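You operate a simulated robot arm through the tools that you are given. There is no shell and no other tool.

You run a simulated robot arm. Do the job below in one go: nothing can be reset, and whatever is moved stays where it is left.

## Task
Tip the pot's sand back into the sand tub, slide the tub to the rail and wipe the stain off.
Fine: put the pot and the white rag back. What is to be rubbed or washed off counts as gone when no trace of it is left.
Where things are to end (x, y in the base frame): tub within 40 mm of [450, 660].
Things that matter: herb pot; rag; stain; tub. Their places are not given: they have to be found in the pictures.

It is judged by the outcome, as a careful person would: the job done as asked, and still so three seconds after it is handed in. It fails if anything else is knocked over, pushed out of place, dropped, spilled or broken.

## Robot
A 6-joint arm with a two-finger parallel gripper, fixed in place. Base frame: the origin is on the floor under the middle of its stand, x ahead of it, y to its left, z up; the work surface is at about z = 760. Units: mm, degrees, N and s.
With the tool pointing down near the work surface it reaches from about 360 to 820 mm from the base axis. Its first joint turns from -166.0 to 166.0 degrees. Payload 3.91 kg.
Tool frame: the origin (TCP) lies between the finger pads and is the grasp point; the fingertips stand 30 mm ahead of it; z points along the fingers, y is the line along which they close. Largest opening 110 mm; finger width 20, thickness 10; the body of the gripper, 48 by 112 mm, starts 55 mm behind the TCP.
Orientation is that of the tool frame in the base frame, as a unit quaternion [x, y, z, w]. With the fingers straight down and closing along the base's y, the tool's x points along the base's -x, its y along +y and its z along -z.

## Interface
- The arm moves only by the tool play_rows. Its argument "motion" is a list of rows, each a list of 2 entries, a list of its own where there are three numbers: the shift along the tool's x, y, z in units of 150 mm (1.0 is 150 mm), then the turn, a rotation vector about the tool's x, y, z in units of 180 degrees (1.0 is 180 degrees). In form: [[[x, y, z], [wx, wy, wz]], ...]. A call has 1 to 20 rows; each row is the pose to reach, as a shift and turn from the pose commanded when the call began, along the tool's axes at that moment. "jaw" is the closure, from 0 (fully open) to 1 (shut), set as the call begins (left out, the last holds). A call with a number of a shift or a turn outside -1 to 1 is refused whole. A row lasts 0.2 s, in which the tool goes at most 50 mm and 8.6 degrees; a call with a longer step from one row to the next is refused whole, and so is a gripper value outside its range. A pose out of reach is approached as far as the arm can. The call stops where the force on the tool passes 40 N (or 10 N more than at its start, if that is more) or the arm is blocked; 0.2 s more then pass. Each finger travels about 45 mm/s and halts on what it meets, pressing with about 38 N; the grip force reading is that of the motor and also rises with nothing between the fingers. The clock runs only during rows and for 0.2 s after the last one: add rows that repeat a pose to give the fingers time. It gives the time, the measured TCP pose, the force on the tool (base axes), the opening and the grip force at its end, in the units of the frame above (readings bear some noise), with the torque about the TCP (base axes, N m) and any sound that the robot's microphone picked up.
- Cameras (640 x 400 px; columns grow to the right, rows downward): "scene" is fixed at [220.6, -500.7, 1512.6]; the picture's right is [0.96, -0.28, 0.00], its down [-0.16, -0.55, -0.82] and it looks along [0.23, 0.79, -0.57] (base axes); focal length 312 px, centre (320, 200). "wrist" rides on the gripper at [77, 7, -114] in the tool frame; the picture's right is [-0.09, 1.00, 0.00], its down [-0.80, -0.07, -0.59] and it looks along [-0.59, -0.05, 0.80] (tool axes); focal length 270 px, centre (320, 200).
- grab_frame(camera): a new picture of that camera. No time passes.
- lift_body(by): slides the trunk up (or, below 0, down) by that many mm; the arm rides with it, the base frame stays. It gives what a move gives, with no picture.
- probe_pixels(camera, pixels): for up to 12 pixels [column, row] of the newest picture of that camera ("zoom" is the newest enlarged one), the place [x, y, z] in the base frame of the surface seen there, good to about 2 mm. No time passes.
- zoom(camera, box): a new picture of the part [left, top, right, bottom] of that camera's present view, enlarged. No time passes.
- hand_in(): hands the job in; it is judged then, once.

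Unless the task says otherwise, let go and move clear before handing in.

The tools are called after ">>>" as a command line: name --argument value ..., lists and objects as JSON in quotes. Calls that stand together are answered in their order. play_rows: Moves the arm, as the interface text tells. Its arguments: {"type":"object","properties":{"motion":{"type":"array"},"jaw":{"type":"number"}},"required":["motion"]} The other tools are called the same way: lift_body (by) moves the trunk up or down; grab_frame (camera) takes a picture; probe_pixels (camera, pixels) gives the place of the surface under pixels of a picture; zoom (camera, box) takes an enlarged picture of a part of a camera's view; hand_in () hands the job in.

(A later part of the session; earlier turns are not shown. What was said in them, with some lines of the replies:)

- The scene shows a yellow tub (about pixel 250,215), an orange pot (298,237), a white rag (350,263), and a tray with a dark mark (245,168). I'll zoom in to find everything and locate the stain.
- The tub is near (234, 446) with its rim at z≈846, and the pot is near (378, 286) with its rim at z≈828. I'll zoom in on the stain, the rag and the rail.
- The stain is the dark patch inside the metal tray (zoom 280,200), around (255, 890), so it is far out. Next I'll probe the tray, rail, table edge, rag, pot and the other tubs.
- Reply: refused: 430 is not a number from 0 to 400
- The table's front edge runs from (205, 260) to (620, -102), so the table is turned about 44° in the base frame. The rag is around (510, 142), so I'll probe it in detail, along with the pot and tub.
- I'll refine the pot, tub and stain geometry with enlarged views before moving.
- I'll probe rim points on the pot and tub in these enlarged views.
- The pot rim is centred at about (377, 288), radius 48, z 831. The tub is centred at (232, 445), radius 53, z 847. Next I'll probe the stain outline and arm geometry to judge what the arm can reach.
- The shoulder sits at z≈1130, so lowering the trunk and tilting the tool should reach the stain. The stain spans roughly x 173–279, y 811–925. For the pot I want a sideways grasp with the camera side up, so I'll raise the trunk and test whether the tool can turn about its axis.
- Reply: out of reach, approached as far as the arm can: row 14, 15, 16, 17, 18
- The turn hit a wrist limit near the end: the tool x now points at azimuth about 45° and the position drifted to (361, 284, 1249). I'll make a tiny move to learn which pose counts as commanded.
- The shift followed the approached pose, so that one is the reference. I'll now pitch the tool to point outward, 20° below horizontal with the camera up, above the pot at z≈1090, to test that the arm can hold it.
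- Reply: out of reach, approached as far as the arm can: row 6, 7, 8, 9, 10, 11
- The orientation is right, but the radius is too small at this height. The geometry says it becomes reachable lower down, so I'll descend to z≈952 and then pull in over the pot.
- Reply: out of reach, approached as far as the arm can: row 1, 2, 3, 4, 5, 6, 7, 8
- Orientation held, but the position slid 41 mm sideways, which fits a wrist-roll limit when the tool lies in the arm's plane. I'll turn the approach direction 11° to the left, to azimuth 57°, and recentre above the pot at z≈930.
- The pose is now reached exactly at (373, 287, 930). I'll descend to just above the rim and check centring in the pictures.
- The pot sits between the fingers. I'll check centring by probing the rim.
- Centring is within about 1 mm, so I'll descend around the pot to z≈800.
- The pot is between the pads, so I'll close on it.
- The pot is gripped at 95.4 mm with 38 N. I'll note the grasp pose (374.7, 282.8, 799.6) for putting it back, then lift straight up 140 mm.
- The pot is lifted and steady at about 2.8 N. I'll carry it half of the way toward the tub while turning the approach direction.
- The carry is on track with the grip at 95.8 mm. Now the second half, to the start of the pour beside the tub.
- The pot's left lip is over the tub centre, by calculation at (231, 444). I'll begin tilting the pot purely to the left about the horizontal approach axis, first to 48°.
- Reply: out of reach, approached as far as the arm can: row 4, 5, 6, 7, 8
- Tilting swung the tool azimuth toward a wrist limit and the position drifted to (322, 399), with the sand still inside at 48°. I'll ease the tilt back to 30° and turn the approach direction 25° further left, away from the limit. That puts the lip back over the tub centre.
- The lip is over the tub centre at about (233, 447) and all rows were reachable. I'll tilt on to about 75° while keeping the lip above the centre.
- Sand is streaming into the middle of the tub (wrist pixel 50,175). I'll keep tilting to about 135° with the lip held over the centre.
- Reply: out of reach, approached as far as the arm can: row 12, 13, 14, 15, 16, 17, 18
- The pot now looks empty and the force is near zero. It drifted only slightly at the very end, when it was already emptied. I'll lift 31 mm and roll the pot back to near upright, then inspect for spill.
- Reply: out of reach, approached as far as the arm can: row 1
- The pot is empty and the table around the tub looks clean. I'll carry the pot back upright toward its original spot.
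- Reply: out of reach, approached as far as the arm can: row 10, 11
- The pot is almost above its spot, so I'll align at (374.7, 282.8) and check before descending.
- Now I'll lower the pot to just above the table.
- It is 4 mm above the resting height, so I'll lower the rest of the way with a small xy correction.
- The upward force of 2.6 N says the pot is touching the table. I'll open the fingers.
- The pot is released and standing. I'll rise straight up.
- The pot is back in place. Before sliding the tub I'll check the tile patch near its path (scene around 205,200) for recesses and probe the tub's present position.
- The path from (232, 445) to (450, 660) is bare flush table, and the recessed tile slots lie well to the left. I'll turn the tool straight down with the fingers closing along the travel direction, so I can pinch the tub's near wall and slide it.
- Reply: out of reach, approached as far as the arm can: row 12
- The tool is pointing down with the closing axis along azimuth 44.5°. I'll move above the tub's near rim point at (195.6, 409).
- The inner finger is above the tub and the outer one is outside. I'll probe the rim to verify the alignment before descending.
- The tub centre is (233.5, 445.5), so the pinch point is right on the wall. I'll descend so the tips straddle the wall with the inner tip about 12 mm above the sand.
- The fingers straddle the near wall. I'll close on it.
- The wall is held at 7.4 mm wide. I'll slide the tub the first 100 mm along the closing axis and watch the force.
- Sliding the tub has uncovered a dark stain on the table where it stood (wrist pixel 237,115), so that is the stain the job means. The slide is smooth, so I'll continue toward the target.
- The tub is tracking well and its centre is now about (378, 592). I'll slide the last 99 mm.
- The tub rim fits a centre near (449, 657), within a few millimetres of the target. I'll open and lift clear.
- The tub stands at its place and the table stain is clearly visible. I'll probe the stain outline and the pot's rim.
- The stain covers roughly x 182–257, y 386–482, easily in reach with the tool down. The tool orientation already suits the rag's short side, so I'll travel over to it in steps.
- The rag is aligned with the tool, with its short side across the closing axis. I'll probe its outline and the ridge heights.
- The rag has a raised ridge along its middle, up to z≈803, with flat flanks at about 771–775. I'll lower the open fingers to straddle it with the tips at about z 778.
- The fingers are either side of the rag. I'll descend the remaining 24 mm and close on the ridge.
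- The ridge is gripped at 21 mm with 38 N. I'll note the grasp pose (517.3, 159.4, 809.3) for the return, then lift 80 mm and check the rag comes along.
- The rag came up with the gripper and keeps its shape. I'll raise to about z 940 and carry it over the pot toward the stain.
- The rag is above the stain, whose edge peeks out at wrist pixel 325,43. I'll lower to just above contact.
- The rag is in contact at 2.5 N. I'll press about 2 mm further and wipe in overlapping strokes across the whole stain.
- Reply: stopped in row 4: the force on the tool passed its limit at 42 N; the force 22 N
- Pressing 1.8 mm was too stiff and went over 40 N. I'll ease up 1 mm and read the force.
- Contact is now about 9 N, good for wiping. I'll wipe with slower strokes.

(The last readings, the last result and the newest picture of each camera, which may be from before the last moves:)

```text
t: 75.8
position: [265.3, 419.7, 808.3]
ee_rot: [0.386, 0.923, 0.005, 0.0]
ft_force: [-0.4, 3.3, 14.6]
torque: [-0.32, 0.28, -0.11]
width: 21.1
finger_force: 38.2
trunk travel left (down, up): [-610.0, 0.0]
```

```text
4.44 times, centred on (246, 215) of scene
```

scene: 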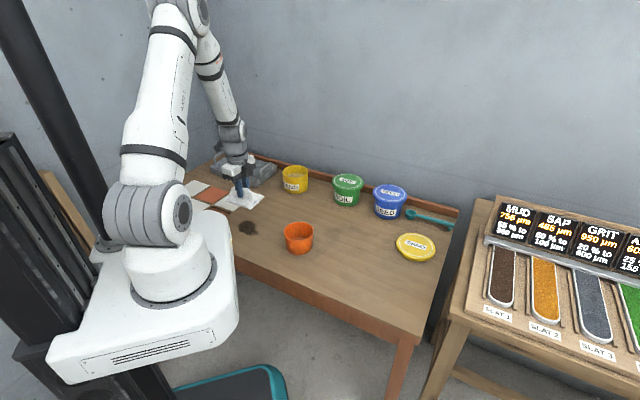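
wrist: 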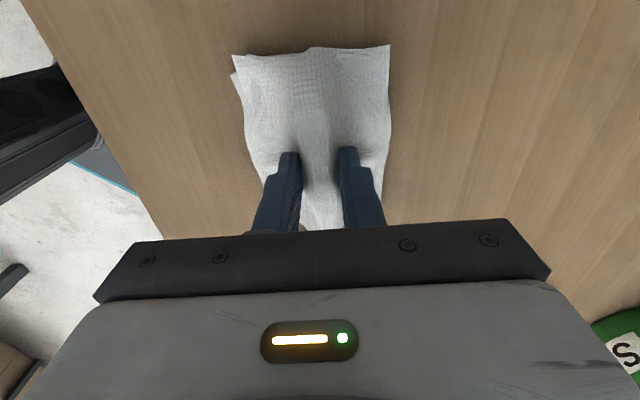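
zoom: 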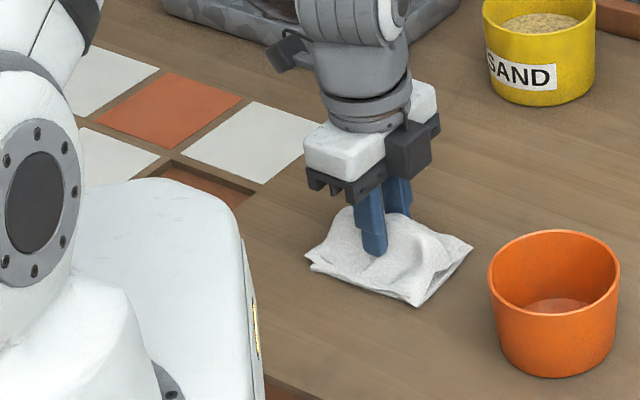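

The uncovered part of the stain area already looks clean. I'll do the remaining strokes on the near side.

>>> play_rows --motion '[[[0, -0.1, 0], [0, 0, 0]], [[0, -0.2, 0], [0, 0, 0]], [[0, -0.293, 0], [0, 0, 0]], [[0.1, -0.293, 0], [0, 0, 0]], [[0.2, -0.293, 0], [0, 0, 0]], [[0.3, -0.293, 0], [0, 0, 0]], [[0.4, -0.293, 0], [0, 0, 0]], [[0.523, -0.293, 0], [0, 0, 0]], [[0.523, -0.2, 0], [0, 0, 0]], [[0.523, -0.1, 0], [0, 0, 0]], [[0.4, -0.1, 0], [0, 0, 0]], [[0.3, -0.15, 0], [0, 0, 0]], [[0.2, -0.2, 0], [0, 0, 0]], [[0.1, -0.15, 0], [0, 0, 0]], [[0.1, -0.05, 0], [0, 0, 0]], [[0.2, -0.05, 0], [0, 0, 0]], [[0.3, -0.05, 0], [0, 0, 0]], [[0.3, -0.12, 0], [0, 0, 0]]]'

>>> play_rows --motion '[[[0, 0, -0.1], [0, 0, 0]], [[0, 0, -0.3], [0, 0, 0]], [[0, 0, -0.6], [0, 0, 0]], [[0, 0, -0.867], [0, 0, 0]], [[0, 0, -0.867], [0, 0, 0]]]'

>>> zoom --camera "scene" --box '[190, 170, 302, 260]'

>>> grab_frame --camera "wrist"

```text
t: 79.6
position: [221.5, 438.8, 809.7]
ee_rot: [0.387, 0.922, 0.006, 0.0]
ft_force: [1.9, 4.4, 12.1]
torque: [-0.29, 0.02, 0.01]
width: 21.1
finger_force: 37.7
trunk travel left (down, up): [-610.0, 0.0]
```

```text
t: 80.8
position: [222.1, 438.1, 941.0]
ee_rot: [0.386, 0.922, 0.004, 0.0]
ft_force: [0.1, 0.5, -0.2]
torque: [0.03, -0.03, -0.02]
width: 21.1
finger_force: 38.5
trunk travel left (down, up): [-610.0, 0.0]
```

```text
4.44 times, centred on (246, 215) of scene
```

zoom: 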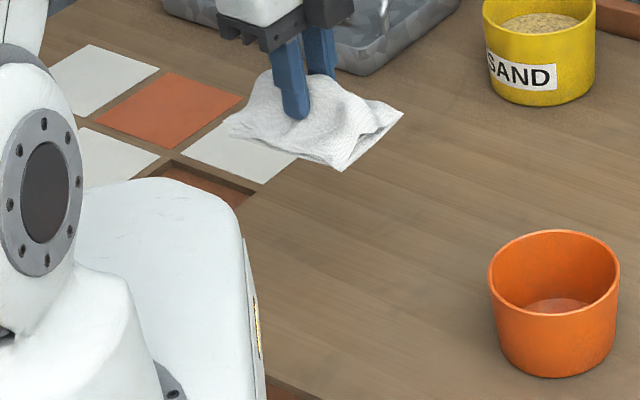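

```text
taken
```

wrist: 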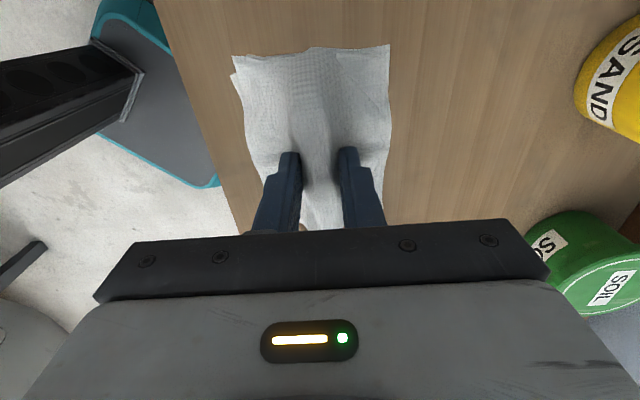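

The table stain appears gone. I'll look closely at the area for any trace.

>>> zoom --camera "scene" --box '[228, 208, 292, 248]'

>>> zoom --camera "scene" --box '[205, 140, 285, 190]'

```text
10.00 times, centred on (260, 228) of scene
```

zoom: 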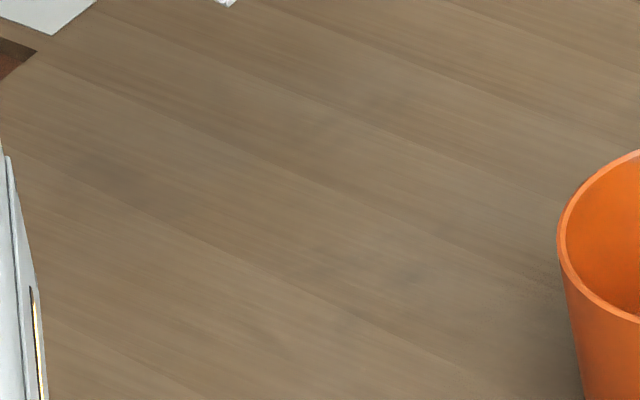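

```text
8.00 times, centred on (245, 165) of scene
```

zoom: 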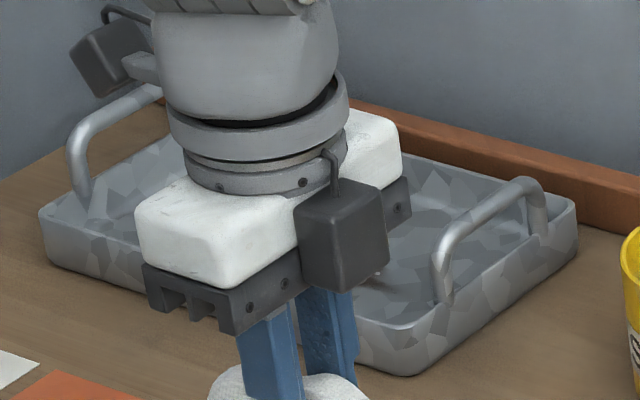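

The table is clean at the stain's place. The mark in the far tray belongs to the tray, so I'll leave it alone. I'll carry the rag back to where it lay.

>>> play_rows --motion '[[[-0.2, 0.007, 0], [0, 0, 0]], [[-0.4, 0.014, 0], [0, 0, 0]], [[-0.6, 0.021, 0], [0, 0, 0]], [[-0.8, 0.028, 0], [0, 0, 0]], [[-0.9015, 0.0325, 0], [0, 0, 0]]]'

>>> play_rows --motion '[[[-0.2, 0.007, 0], [0, 0, 0]], [[-0.4, 0.014, 0], [0, 0, 0]], [[-0.6, 0.021, 0], [0, 0, 0]], [[-0.8, 0.028, 0], [0, 0, 0]], [[-0.9015, 0.0325, 0], [0, 0, 0]]]'

>>> play_rows --motion '[[[-0.2, 0.007, 0], [0, 0, 0]], [[-0.4, 0.014, 0], [0, 0, 0]], [[-0.6, 0.021, 0], [0, 0, 0]], [[-0.8, 0.028, 0], [0, 0, 0]], [[-0.9015, 0.0325, 0], [0, 0, 0]], [[-0.9015, 0.0325, 0], [0, 0, 0]]]'

```text
t: 82.0
position: [319.6, 345.3, 937.3]
ee_rot: [0.386, 0.922, 0.004, 0.0]
ft_force: [-0.1, -0.3, -0.5]
torque: [-0.01, 0.03, 0.03]
width: 21.0
finger_force: 38.0
trunk travel left (down, up): [-610.0, 0.0]
```

```text
t: 83.2
position: [418.8, 249.6, 939.0]
ee_rot: [0.385, 0.923, 0.004, 0.0]
ft_force: [0.0, 0.4, -0.8]
torque: [-0.01, 0.0, 0.02]
width: 21.2
finger_force: 37.9
trunk travel left (down, up): [-610.0, 0.0]
```

```text
t: 84.6
position: [517.0, 158.5, 937.5]
ee_rot: [0.386, 0.923, 0.005, 0.0]
ft_force: [1.1, 0.1, -1.5]
torque: [0.0, 0.02, -0.02]
width: 21.0
finger_force: 38.0
trunk travel left (down, up): [-610.0, 0.0]
```

I'm back above the rag's spot at (517, 158.5), so I'll lower it gently to contact.

>>> play_rows --motion '[[[0, 0.003, 0.2], [0, 0, 0]], [[0, 0.003, 0.4], [0, 0, 0]], [[0, 0.003, 0.6], [0, 0, 0]], [[0, 0.003, 0.75], [0, 0, 0]], [[0, 0.003, 0.82], [0, 0, 0]], [[0, 0.003, 0.84], [0, 0, 0]], [[0, 0.003, 0.848], [0, 0, 0]], [[0, 0.003, 0.853], [0, 0, 0]], [[0, 0.003, 0.853], [0, 0, 0]]]'

>>> zoom --camera "scene" --box '[300, 190, 412, 290]'

```text
t: 86.6
position: [517.0, 158.6, 809.4]
ee_rot: [0.386, 0.923, 0.005, 0.0]
ft_force: [-0.1, -1.1, 3.3]
torque: [-0.12, 0.09, 0.06]
width: 20.8
finger_force: 37.9
trunk travel left (down, up): [-610.0, 0.0]
```

```text
4.00 times, centred on (356, 240) of scene
```

zoom: 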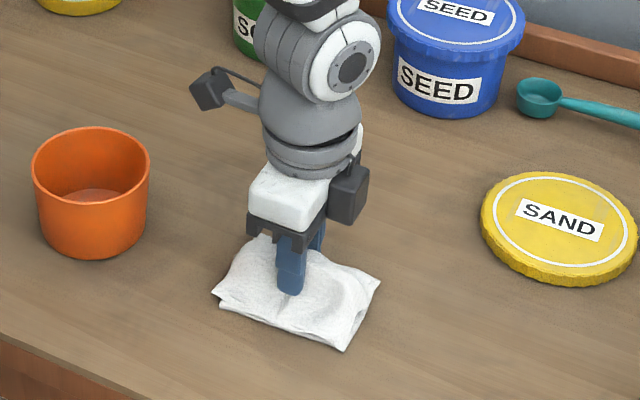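

The rag is touching down at 3.3 N in its original place. I'll open and rise clear.

>>> play_rows --motion '[[[0, 0, 0], [0, 0, 0]], [[0, 0, 0], [0, 0, 0]], [[0, 0, 0], [0, 0, 0]], [[0, 0, 0], [0, 0, 0]], [[0, 0, 0], [0, 0, 0]], [[0, 0, 0], [0, 0, 0]]]' --jaw 0

>>> play_rows --motion '[[[0, 0, -0.1], [0, 0, 0]], [[0, 0, -0.3], [0, 0, 0]], [[0, 0, -0.6], [0, 0, 0]], [[0, 0, -0.9], [0, 0, 0]], [[0, 0, -1.0], [0, 0, 0]], [[0, 0, -1.0], [0, 0, 0]]]'

>>> grab_frame --camera "wrist"

>>> grab_frame --camera "scene"

```text
t: 88.0
position: [516.0, 159.5, 809.0]
ee_rot: [0.385, 0.923, 0.005, -0.001]
ft_force: [0.4, 0.7, -0.4]
torque: [0.0, -0.03, 0.02]
width: 110.0
finger_force: 0.0
trunk travel left (down, up): [-610.0, 0.0]
```

```text
t: 89.4
position: [515.5, 159.1, 961.3]
ee_rot: [0.387, 0.922, 0.005, -0.001]
ft_force: [-0.3, -0.1, 0.0]
torque: [0.02, -0.02, 0.02]
width: 110.2
finger_force: 0.0
trunk travel left (down, up): [-610.0, 0.0]
```

```text
taken
```

wrist: 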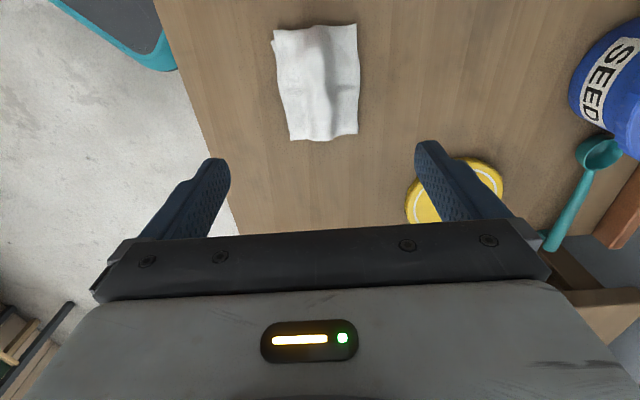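

```text
taken
```

scene: 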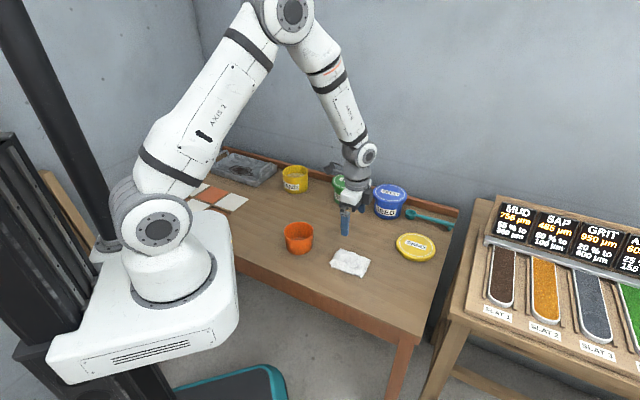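

The rag lies flat in its old place (wrist pixel 318,80). I'll do a final check of the pot, tub, stain area and rag.

>>> zoom --camera "scene" --box '[220, 190, 332, 260]'

>>> probe_pixels --camera "zoom" --pixels '[[365, 240], [450, 180], [368, 230], [532, 230], [450, 184], [450, 350]]'

>>> zoom --camera "scene" --box '[205, 140, 333, 220]'

>>> probe_pixels --camera "zoom" --pixels '[[388, 160], [512, 160], [450, 190], [450, 140], [450, 165], [66, 100], [370, 235], [290, 290]]'

>>> zoom --camera "scene" --box '[225, 200, 289, 240]'

>>> zoom --camera "scene" --box '[320, 235, 384, 275]'

```text
5.71 times, centred on (276, 225) of scene
```

zoom: 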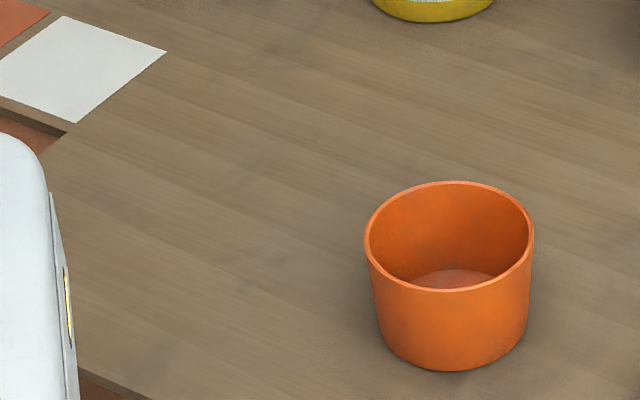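

```text
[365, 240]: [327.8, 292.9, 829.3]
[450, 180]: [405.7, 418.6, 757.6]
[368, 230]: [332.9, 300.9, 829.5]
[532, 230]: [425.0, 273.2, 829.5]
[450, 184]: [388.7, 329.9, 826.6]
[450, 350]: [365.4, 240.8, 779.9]
```

```text
5.00 times, centred on (269, 180) of scene
```

zoom: 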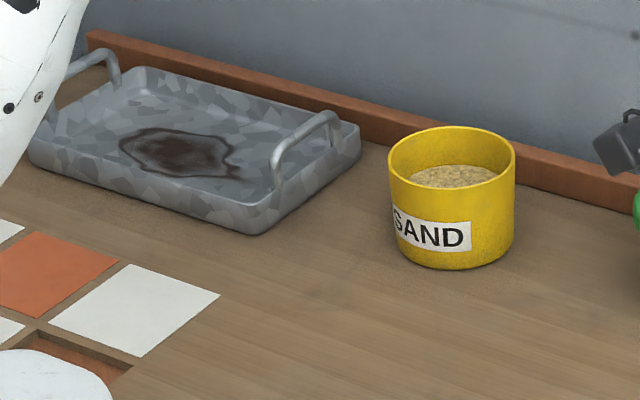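

```text
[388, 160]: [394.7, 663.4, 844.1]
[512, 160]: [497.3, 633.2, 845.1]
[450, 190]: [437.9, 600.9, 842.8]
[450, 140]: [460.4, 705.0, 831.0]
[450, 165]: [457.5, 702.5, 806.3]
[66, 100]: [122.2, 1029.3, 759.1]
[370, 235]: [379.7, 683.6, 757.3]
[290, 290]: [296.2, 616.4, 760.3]
```

```text
10.00 times, centred on (257, 220) of scene
```

zoom: 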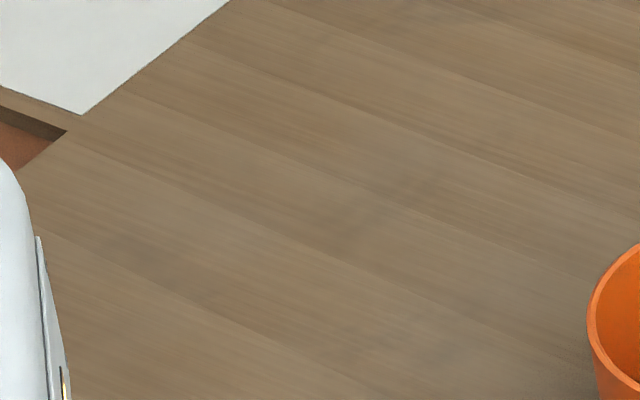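

```text
10.00 times, centred on (352, 255) of scene
```

zoom: 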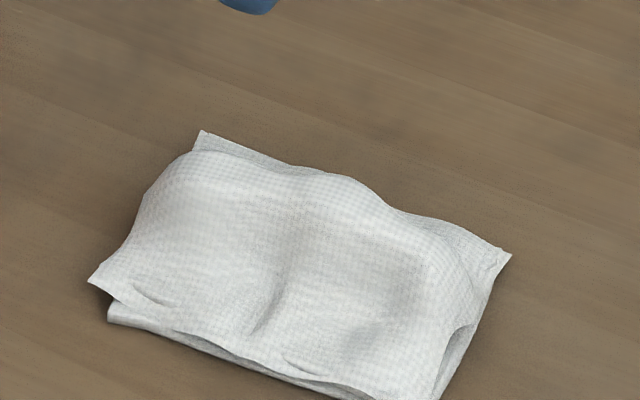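

Everything reads right: the pot is within 1–2 mm of its start, the tub is at about (448, 655), and the rag is back. I'll pass over the stain spot once more with the wrist camera to be sure no trace is left.

>>> play_rows --motion '[[[0.2, 0, 0], [0, 0, 0]], [[0.45, 0, 0], [0, 0, 0]], [[0.7, 0, 0], [0, 0, 0]], [[0.9, 0, 0], [0, 0, 0]]]'

>>> play_rows --motion '[[[0.2, 0, -0.1], [0, 0, 0]], [[0.45, 0, -0.2], [0, 0, 0]], [[0.7, 0, -0.2], [0, 0, 0]], [[0.9, 0, -0.2], [0, 0, 0]]]'

>>> play_rows --motion '[[[0.2, 0.1, 0], [0, 0, 0]], [[0.45, 0.2, 0], [0, 0, 0]], [[0.7, 0.2, 0], [0, 0, 0]], [[0.8, 0.2, 0], [0, 0, 0]], [[0.8, 0.2, 0], [0, 0, 0]]]'

>>> grab_frame --camera "wrist"

>>> grab_frame --camera "scene"

```text
t: 90.4
position: [420.7, 253.9, 959.8]
ee_rot: [0.386, 0.922, 0.005, 0.0]
ft_force: [0.5, 0.4, 0.0]
torque: [0.03, 0.0, -0.01]
width: 109.7
finger_force: 0.1
trunk travel left (down, up): [-610.0, 0.0]
```

```text
t: 91.4
position: [328.1, 351.3, 990.0]
ee_rot: [0.385, 0.923, 0.005, 0.0]
ft_force: [-1.4, 0.5, -0.6]
torque: [-0.01, 0.0, 0.01]
width: 109.7
finger_force: 0.1
trunk travel left (down, up): [-610.0, 0.0]
```

```text
t: 92.6
position: [264.0, 458.6, 989.2]
ee_rot: [0.386, 0.922, 0.005, 0.0]
ft_force: [-0.1, 0.5, -0.1]
torque: [-0.02, -0.01, 0.03]
width: 109.9
finger_force: 0.0
trunk travel left (down, up): [-610.0, 0.0]
```

```text
taken
```

wrist: 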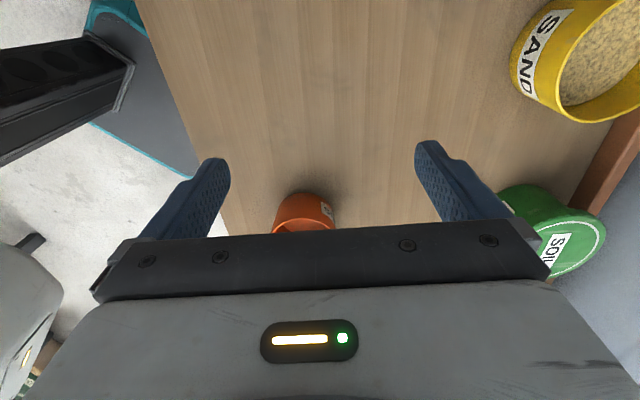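

```text
taken
```

scene: 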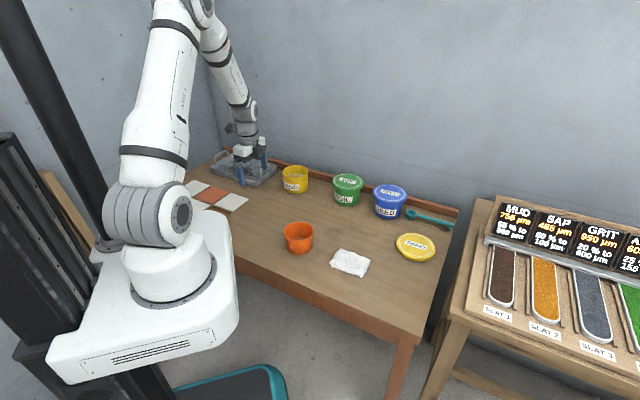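

At the stain's place (wrist pixel ≈277,72) I see only clean wood. I'll take one enlarged look before handing in.

>>> zoom --camera "wrist" --box '[190, 0, 370, 140]'

>>> probe_pixels --camera "zoom" --pixels '[[310, 200], [200, 100], [420, 300]]'

```text
2.86 times, centred on (280, 70) of wrist
```

zoom: 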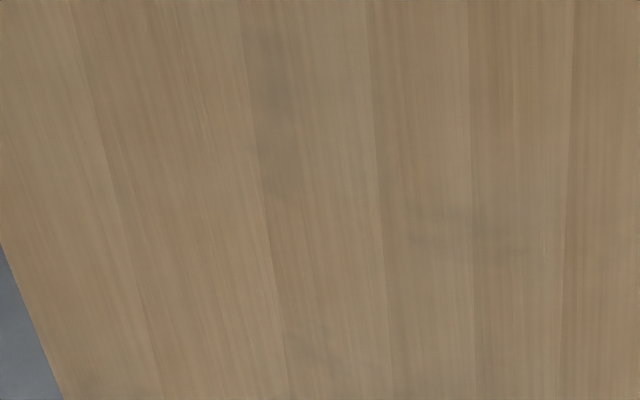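

```text
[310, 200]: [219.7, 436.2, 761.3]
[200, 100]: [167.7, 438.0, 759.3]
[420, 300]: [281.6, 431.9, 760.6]
```

The spot looks like plain wood, with only soft grain blotches like those elsewhere. I'll compare one blotch near the old stain edge at higher zoom to be sure.

>>> zoom --camera "wrist" --box '[236, 0, 332, 60]'

>>> zoom --camera "wrist" --box '[230, 50, 342, 120]'

>>> zoom --camera "scene" --box '[232, 214, 272, 239]'

>>> zoom --camera "scene" --box '[300, 200, 340, 225]'

```text
6.67 times, centred on (284, 30) of wrist
```

zoom: 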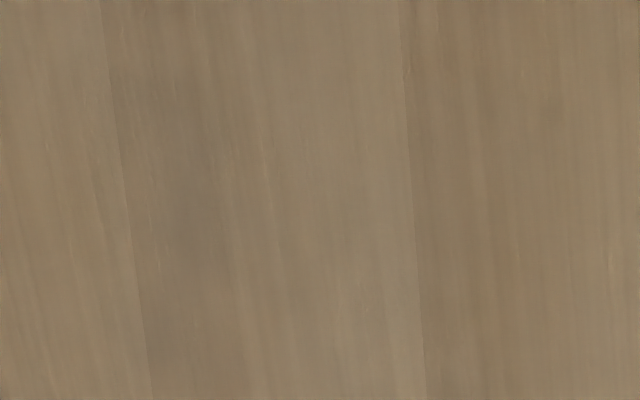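

```text
5.71 times, centred on (286, 85) of wrist
```

zoom: 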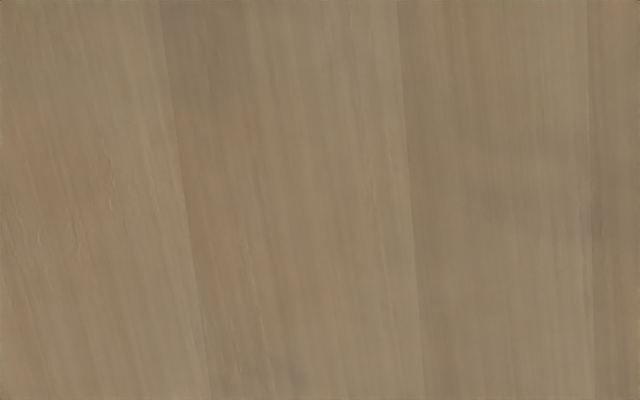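

```text
16.00 times, centred on (252, 226) of scene
```

zoom: 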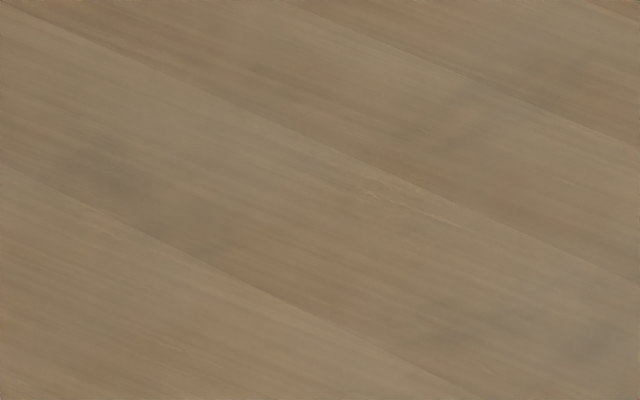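

```text
16.00 times, centred on (320, 212) of scene
```

zoom: 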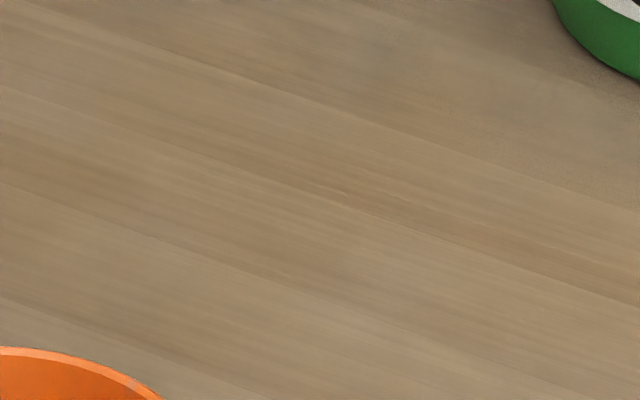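

The faint blotches are ordinary wood texture, seen equally in untouched areas, and no outline of the stain remains. The tub is at about (448, 655) with the sand in it, and the pot and rag are back. The gripper is open and clear at z≈989, so I'll hand in.

>>> hand_in

```text
The job is handed in.
```

The job is done and handed in; I don't have the judge's result.

- **Sand:** The pot's sand is in the sand tub. The pot looked empty afterwards, and I saw no sand on the table.
- **Tub:** It now stands at about [448, 655], within about 5 mm of the target.
- **Stain:** It was on the table under the tub and showed only once the tub was moved. I wiped it with the rag, and close-up pictures show no trace. The faint darker patches left there match the wood grain elsewhere on the table.
- **Pot and rag:** Both are back within about 2 mm of where they started.

**Tray mark:** There is also a dark mark inside the metal tray at the back. I took it as part of the tray and left it alone; it is also beyond the arm's normal reach.

The gripper was open and well clear of everything when I handed in.
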